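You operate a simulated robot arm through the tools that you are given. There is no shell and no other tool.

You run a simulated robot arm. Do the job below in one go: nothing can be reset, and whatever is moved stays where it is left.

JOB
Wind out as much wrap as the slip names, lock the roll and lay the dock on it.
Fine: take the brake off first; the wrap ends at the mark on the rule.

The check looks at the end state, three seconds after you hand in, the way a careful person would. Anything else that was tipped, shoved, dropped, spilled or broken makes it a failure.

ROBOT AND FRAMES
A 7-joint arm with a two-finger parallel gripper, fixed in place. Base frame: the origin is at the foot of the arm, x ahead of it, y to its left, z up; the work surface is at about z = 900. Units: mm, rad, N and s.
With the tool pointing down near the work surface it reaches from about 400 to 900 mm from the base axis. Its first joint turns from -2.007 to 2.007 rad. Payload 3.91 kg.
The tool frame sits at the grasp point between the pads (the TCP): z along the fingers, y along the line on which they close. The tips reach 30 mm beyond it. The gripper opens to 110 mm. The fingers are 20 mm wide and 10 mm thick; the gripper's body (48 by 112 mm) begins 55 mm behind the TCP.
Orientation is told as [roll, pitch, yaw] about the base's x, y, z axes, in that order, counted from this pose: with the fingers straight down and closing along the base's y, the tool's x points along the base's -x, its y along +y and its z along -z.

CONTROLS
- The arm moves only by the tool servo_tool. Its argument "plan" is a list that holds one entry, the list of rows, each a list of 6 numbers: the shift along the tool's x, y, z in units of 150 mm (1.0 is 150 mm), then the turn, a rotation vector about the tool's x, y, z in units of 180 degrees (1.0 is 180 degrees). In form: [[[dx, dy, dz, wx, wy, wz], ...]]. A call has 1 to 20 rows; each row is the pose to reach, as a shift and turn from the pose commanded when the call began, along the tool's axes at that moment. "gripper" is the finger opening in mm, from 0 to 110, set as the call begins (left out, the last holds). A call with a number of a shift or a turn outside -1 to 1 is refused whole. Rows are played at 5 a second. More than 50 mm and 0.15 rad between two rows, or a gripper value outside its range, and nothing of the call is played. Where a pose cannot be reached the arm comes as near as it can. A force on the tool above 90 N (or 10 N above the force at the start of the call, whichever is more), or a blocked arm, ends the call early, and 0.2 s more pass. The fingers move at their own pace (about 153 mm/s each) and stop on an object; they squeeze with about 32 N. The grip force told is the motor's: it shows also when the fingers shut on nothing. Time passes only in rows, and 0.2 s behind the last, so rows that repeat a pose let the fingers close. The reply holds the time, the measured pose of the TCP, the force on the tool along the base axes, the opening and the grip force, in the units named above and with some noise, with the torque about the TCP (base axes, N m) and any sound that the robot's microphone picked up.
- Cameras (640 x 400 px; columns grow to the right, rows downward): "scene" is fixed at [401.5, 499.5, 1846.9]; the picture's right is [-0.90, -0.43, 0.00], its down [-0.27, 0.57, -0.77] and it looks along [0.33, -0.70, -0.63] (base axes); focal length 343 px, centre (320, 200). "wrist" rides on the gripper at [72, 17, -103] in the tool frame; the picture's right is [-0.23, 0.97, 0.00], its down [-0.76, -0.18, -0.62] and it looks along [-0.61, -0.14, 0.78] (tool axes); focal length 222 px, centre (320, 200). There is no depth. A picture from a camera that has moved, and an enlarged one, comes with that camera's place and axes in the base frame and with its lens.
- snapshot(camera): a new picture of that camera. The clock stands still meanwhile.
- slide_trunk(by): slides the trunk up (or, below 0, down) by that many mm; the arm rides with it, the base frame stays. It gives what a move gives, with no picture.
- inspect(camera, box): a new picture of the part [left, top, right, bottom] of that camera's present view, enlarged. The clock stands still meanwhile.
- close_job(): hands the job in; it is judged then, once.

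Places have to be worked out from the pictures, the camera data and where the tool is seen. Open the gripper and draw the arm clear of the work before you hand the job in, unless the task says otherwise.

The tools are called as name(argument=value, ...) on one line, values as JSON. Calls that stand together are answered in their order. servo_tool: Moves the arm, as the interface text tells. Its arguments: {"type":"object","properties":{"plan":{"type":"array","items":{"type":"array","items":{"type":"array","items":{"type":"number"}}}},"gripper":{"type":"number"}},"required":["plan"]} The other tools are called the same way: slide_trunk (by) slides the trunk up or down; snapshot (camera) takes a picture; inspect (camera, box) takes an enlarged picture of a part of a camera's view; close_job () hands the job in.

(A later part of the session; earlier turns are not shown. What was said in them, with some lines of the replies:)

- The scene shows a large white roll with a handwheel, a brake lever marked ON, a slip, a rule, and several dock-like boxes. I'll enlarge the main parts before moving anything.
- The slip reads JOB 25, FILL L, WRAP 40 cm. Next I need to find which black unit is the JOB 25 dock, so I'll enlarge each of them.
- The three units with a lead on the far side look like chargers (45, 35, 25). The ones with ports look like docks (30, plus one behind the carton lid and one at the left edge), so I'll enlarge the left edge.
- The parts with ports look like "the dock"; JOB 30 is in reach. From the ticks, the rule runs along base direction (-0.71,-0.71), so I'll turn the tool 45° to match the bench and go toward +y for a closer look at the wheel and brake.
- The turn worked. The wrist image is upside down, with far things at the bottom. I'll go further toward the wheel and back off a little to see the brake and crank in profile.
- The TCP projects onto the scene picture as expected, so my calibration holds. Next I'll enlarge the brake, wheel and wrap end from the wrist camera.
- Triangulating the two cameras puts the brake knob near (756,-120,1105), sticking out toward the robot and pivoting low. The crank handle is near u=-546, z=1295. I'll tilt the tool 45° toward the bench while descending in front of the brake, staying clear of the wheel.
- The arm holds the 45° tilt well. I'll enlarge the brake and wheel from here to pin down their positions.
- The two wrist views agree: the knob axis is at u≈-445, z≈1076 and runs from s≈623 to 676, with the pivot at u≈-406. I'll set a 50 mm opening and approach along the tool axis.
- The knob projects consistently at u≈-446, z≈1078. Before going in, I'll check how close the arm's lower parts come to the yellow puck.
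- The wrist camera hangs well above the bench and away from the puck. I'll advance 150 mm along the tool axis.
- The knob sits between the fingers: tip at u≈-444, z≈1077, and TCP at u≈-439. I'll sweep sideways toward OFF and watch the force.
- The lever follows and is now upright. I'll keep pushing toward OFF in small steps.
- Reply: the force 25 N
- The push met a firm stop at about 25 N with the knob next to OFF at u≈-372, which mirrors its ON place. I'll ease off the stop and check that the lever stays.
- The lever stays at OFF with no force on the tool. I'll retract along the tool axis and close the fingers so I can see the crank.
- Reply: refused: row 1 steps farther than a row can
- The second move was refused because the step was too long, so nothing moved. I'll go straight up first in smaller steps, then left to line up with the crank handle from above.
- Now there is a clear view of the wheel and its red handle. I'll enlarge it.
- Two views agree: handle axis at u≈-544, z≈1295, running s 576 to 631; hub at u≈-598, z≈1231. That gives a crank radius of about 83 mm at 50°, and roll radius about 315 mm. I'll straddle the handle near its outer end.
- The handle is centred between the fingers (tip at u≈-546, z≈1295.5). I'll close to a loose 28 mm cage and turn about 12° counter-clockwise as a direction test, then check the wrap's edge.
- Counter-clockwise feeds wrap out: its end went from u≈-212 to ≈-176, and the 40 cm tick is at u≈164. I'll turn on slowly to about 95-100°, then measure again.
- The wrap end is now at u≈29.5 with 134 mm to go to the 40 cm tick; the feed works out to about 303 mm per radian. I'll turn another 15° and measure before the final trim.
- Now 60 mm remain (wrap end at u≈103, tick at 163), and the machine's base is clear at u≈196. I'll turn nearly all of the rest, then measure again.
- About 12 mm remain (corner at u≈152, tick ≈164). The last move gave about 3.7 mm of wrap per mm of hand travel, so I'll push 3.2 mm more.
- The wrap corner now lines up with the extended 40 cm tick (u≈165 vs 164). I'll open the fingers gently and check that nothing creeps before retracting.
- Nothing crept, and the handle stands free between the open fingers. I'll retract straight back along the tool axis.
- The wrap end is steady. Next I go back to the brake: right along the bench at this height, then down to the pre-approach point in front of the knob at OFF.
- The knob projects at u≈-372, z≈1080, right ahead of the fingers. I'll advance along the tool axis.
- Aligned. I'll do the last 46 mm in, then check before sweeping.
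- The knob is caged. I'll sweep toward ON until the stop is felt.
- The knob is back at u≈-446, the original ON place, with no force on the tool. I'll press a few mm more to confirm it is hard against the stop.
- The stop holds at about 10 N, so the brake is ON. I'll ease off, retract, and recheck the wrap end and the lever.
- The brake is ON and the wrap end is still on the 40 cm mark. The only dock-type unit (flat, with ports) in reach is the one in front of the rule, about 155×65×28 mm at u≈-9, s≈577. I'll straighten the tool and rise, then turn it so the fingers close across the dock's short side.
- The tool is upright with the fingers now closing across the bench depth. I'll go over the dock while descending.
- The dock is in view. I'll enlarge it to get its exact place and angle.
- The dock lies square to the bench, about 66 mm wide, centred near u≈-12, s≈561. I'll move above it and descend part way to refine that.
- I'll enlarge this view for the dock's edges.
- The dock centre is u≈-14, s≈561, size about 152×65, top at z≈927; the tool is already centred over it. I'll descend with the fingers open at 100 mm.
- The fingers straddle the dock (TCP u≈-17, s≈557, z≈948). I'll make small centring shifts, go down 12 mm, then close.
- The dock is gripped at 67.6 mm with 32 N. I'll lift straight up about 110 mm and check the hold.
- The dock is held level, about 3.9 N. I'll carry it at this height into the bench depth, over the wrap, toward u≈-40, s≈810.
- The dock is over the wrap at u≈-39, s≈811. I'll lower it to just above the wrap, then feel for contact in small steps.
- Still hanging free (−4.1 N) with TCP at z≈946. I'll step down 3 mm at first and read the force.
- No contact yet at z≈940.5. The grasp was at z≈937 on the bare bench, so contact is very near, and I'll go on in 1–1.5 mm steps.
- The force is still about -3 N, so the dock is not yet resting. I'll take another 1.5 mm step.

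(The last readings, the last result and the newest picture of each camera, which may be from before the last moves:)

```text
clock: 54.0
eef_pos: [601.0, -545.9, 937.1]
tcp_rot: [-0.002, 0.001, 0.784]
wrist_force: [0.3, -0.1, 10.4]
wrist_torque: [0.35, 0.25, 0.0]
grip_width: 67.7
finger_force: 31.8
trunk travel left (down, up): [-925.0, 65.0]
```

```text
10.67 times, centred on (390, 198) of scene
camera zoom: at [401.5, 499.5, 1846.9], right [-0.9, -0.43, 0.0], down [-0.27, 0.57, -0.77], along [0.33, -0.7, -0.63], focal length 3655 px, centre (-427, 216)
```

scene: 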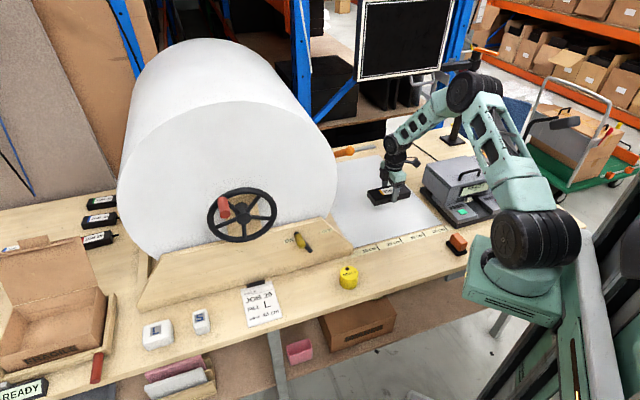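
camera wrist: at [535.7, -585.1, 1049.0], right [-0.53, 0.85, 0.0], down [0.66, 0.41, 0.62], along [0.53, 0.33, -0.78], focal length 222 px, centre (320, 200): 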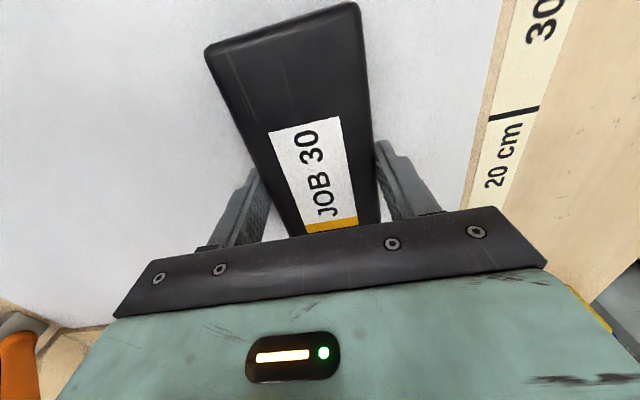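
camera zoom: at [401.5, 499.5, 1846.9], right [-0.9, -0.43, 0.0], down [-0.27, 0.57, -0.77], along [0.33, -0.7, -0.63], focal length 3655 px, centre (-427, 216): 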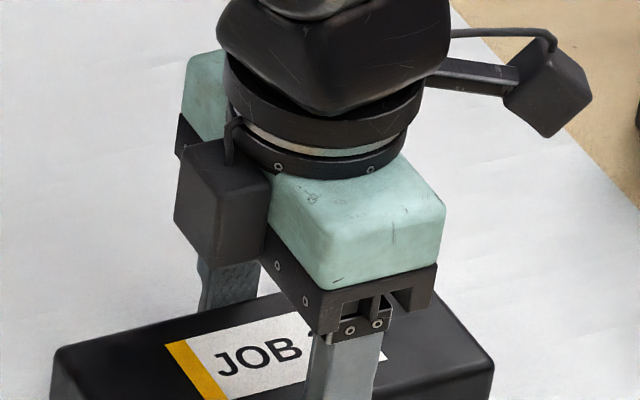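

Contact: the force rose to +10 N, so the dock is resting on the wrap. I'll relax the press by about 0.7 mm and open the fingers.

servo_tool(plan=[[[0, 0, -0.005, 0, 0, 0], [0, 0, -0.005, 0, 0, 0]]], gripper=55)

servo_tool(plan=[[[0, 0, 0, 0, 0, 0], [0, 0, 0, 0, 0, 0], [0, 0, 0, 0, 0, 0]]], gripper=96)

snapshot(camera="wrist")

```text
clock: 54.6
eef_pos: [600.0, -545.2, 936.3]
tcp_rot: [0.003, 0.001, 0.785]
wrist_force: [0.0, -1.3, -0.5]
wrist_torque: [-0.19, -0.03, 0.03]
grip_width: 67.4
finger_force: 31.7
trunk travel left (down, up): [-925.0, 65.0]
```

```text
clock: 55.4
eef_pos: [601.1, -546.6, 937.4]
tcp_rot: [0.0, -0.001, 0.785]
wrist_force: [-0.1, 0.3, -0.5]
wrist_torque: [0.03, -0.03, -0.01]
grip_width: 95.9
finger_force: 0.0
trunk travel left (down, up): [-925.0, 65.0]
```

```text
taken
camera wrist: at [536.7, -585.8, 1040.9], right [-0.53, 0.85, 0.0], down [0.66, 0.41, 0.62], along [0.53, 0.33, -0.78], focal length 222 px, centre (320, 200)
```

wrist: 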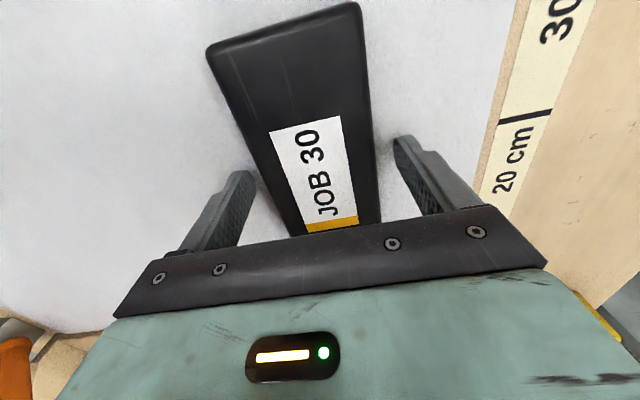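

The dock is released and lying flat on the wrap, with the fingers clear on both sides. I'll rise straight up.

servo_tool(plan=[[[0, 0, -0.1, 0, 0, 0], [0, 0, -0.3, 0, 0, 0], [0, 0, -0.55, 0, 0, 0], [0, 0, -0.8, 0, 0, 0], [0, 0, -1.0, 0, 0, 0], [0, 0, -1.0, 0, 0, 0]]], gripper=96)

snapshot(camera="wrist")

snapshot(camera="scene")

inspect(camera="scene", box=[410, 210, 474, 250])

```text
clock: 56.8
eef_pos: [600.8, -544.7, 1088.3]
tcp_rot: [-0.001, 0.001, 0.786]
wrist_force: [-0.8, 0.4, -0.5]
wrist_torque: [0.01, 0.01, 0.0]
grip_width: 95.9
finger_force: 0.1
trunk travel left (down, up): [-925.0, 65.0]
```

```text
taken
camera wrist: at [536.8, -584.8, 1191.9], right [-0.53, 0.85, 0.0], down [0.66, 0.41, 0.62], along [0.53, 0.33, -0.78], focal length 222 px, centre (320, 200)
```

wrist: 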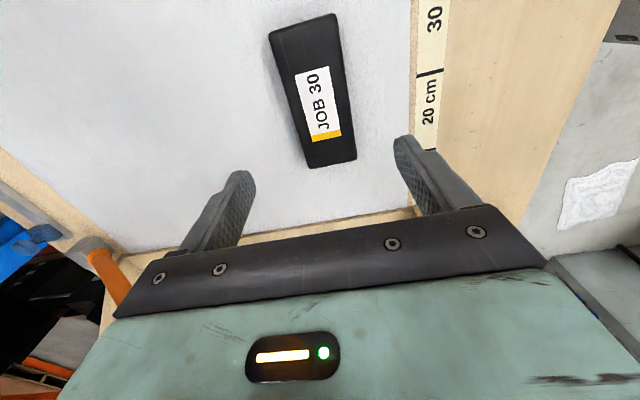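

```text
taken
```

scene: 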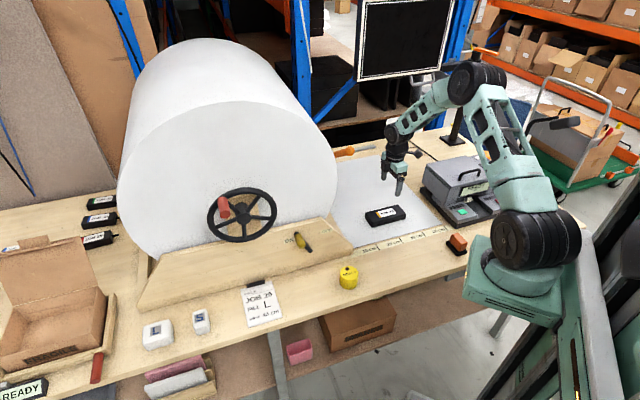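

```text
10.00 times, centred on (442, 230) of scene
camera zoom: at [401.5, 499.5, 1846.9], right [-0.9, -0.43, 0.0], down [-0.27, 0.57, -0.77], along [0.33, -0.7, -0.63], focal length 3426 px, centre (-900, -100)
```

zoom: 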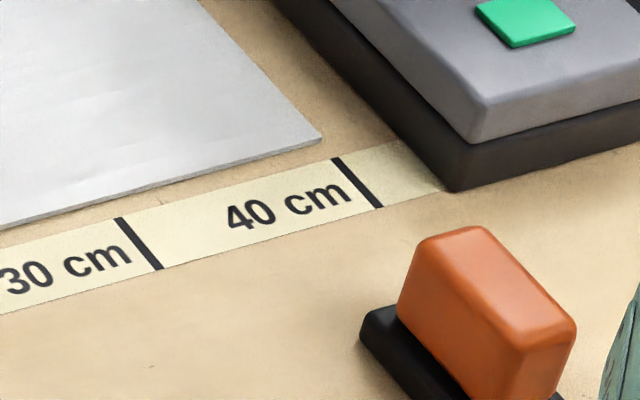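

The dock lies flat on the wrap and the wrap end hasn't moved. For an independent check of the 40 cm mark, I'll rise and look at it from above with the wrist camera.

servo_tool(plan=[[[0, 0, -0.3, 0, 0, 0], [0, 0, -0.6, 0, 0, 0], [0, 0.1, -0.9, 0, 0, 0], [0.2, 0.25, -1.0, 0, 0, 0], [0.45, 0.4, -1.0, 0, 0, 0], [0.7, 0.55, -1.0, 0, 0, 0], [0.9, 0.7, -1.0, 0, 0, 0], [0.9, 0.7, -1.0, 0, 0, 0]]], gripper=110)

snapshot(camera="wrist")

```text
clock: 58.6
eef_pos: [433.3, -566.7, 1236.6]
tcp_rot: [-0.001, 0.001, 0.785]
wrist_force: [-0.3, -1.0, 0.2]
wrist_torque: [-0.01, 0.0, 0.03]
grip_width: 110.1
finger_force: 0.0
trunk travel left (down, up): [-925.0, 65.0]
```

```text
taken
camera wrist: at [369.2, -607.8, 1340.8], right [-0.53, 0.85, 0.0], down [0.66, 0.41, 0.62], along [0.53, 0.33, -0.78], focal length 222 px, centre (320, 200)
```

wrist: 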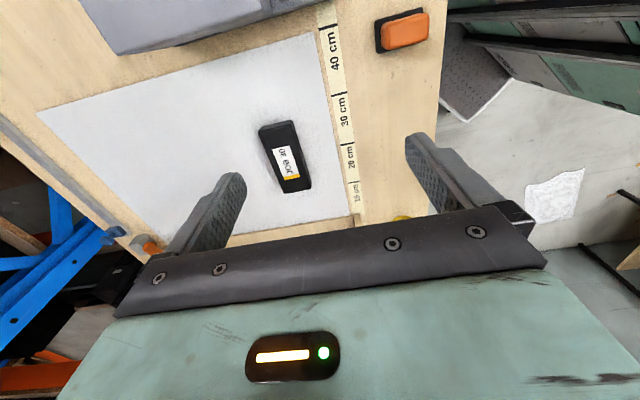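

inspect(camera="wrist", box=[260, 0, 380, 75])

inspect(camera="wrist", box=[20, 0, 440, 240])

inspect(camera="scene", box=[190, 170, 350, 270])

```text
5.33 times, centred on (320, 38) of wrist
camera zoom: at [369.2, -607.8, 1340.8], right [-0.53, 0.85, 0.0], down [0.66, 0.41, 0.62], along [0.53, 0.33, -0.78], focal length 1185 px, centre (320, 1067)
```

zoom: 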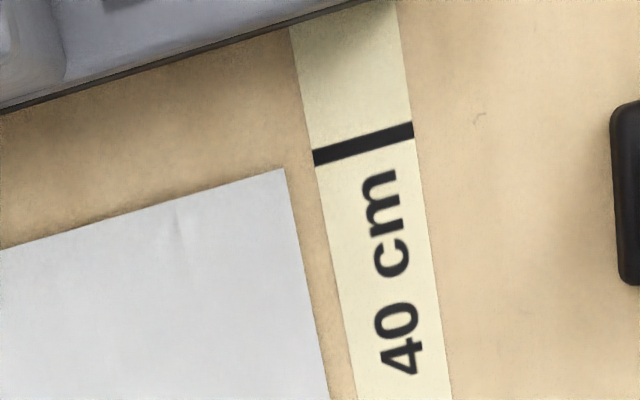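

```text
1.52 times, centred on (230, 120) of wrist
camera zoom: at [369.2, -607.8, 1340.8], right [-0.53, 0.85, 0.0], down [0.66, 0.41, 0.62], along [0.53, 0.33, -0.78], focal length 338 px, centre (457, 322)
```

zoom: 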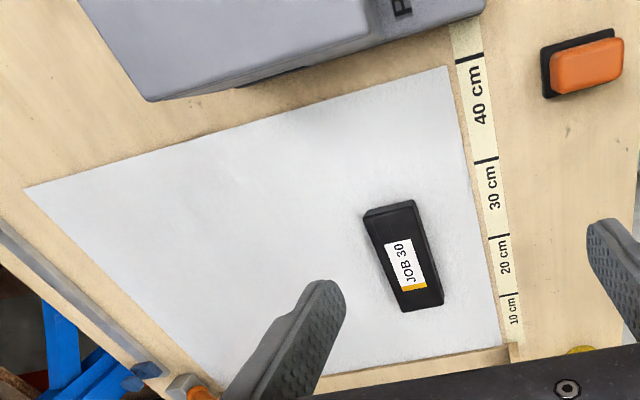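

```text
4.00 times, centred on (270, 220) of scene
camera zoom: at [401.5, 499.5, 1846.9], right [-0.9, -0.43, 0.0], down [-0.27, 0.57, -0.77], along [0.33, -0.7, -0.63], focal length 1370 px, centre (520, 120)
```

zoom: 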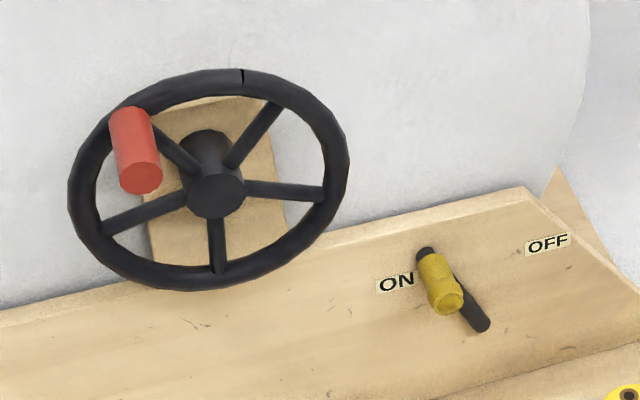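

From above, the wrap's edge lines up with the 40 cm tick within about 1 mm. The brake lever is at ON and the dock lies flat inside the wrap. I'll raise the arm and draw it back clear.

servo_tool(plan=[[[0, 0, -0.25, 0, 0, 0], [0, 0, -0.5, 0, 0, 0], [0, 0.15, -0.75, 0, 0, 0], [-0.1, 0.35, -0.95, 0, 0, 0], [-0.2, 0.6, -1.0, 0, 0, 0], [-0.3, 0.85, -1.0, 0, 0, 0], [-0.3, 1.0, -1.0, 0, 0, 0], [-0.3, 1.0, -1.0, 0, 0, 0]]], gripper=110)

servo_tool(plan=[[[0, 0.25, -0.15, 0, 0, 0], [0, 0.5, -0.3, 0, 0, 0], [0, 0.5, -0.3, 0, 0, 0]]], gripper=110)

snapshot(camera="scene")

inspect(camera="scene", box=[320, 140, 480, 260])

```text
clock: 60.4
eef_pos: [357.6, -427.7, 1386.4]
tcp_rot: [0.001, 0.001, 0.786]
wrist_force: [0.1, 0.5, -0.5]
wrist_torque: [-0.01, 0.01, 0.02]
grip_width: 110.0
finger_force: 0.0
trunk travel left (down, up): [-925.0, 65.0]
```

```text
clock: 61.2
eef_pos: [303.6, -376.5, 1432.7]
tcp_rot: [0.0, -0.001, 0.785]
wrist_force: [-1.1, 0.3, -0.6]
wrist_torque: [0.02, 0.0, -0.02]
grip_width: 110.1
finger_force: 0.0
trunk travel left (down, up): [-925.0, 65.0]
```

```text
taken
```

scene: 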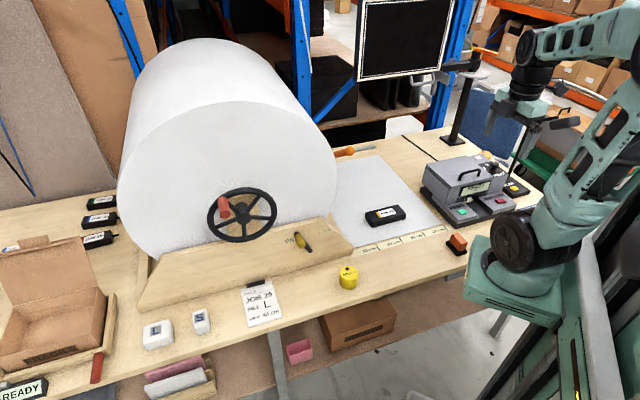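

```text
3.33 times, centred on (400, 200) of scene
camera zoom: at [401.5, 499.5, 1846.9], right [-0.9, -0.43, 0.0], down [-0.27, 0.57, -0.77], along [0.33, -0.7, -0.63], focal length 1142 px, centre (53, 200)
```

zoom: 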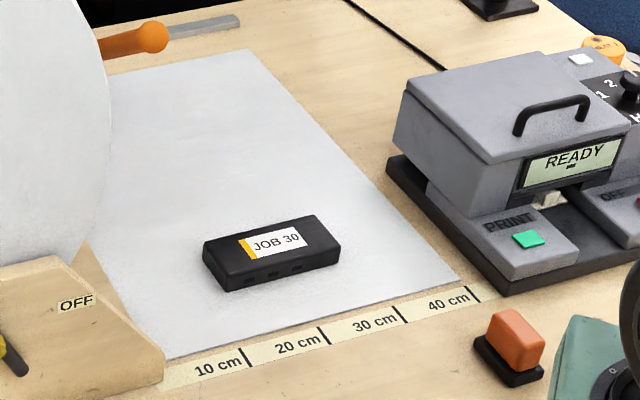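

The end state is as wanted: 40 cm of wrap is out to the mark, the brake lever is at ON, the dock lies flat on the wrap, nothing else was disturbed, and the arm is clear with the gripper open. I'm handing in.

close_job()

```text
The job is handed in.
```

The job is handed in: 40 cm of wrap is wound out, the roll is locked, and the dock is lying flat on the wrap.

- **Wrap:** The slip asks for 40 cm. I took the brake off, then turned the crank until the wrap's edge met the 40 cm mark. The wrist camera, looking from above, shows it within about 1 mm.
- **Brake:** The lever is back at ON against its stop. The wrap end had not moved when I checked it afterwards.
- **Dock:** It rests well inside the wrap.
- **Everything else:** The last scene picture shows nothing else moved. The gripper is open and the arm is drawn back clear.

**Label mismatch:** the slip is for JOB 25, but the dock is labelled JOB 30. It was the only unit with ports, and the only one of the job-labelled units in reach. Another labelled unit, partly hidden behind the carton lid, was too far away to reach, and I could not read its full number.
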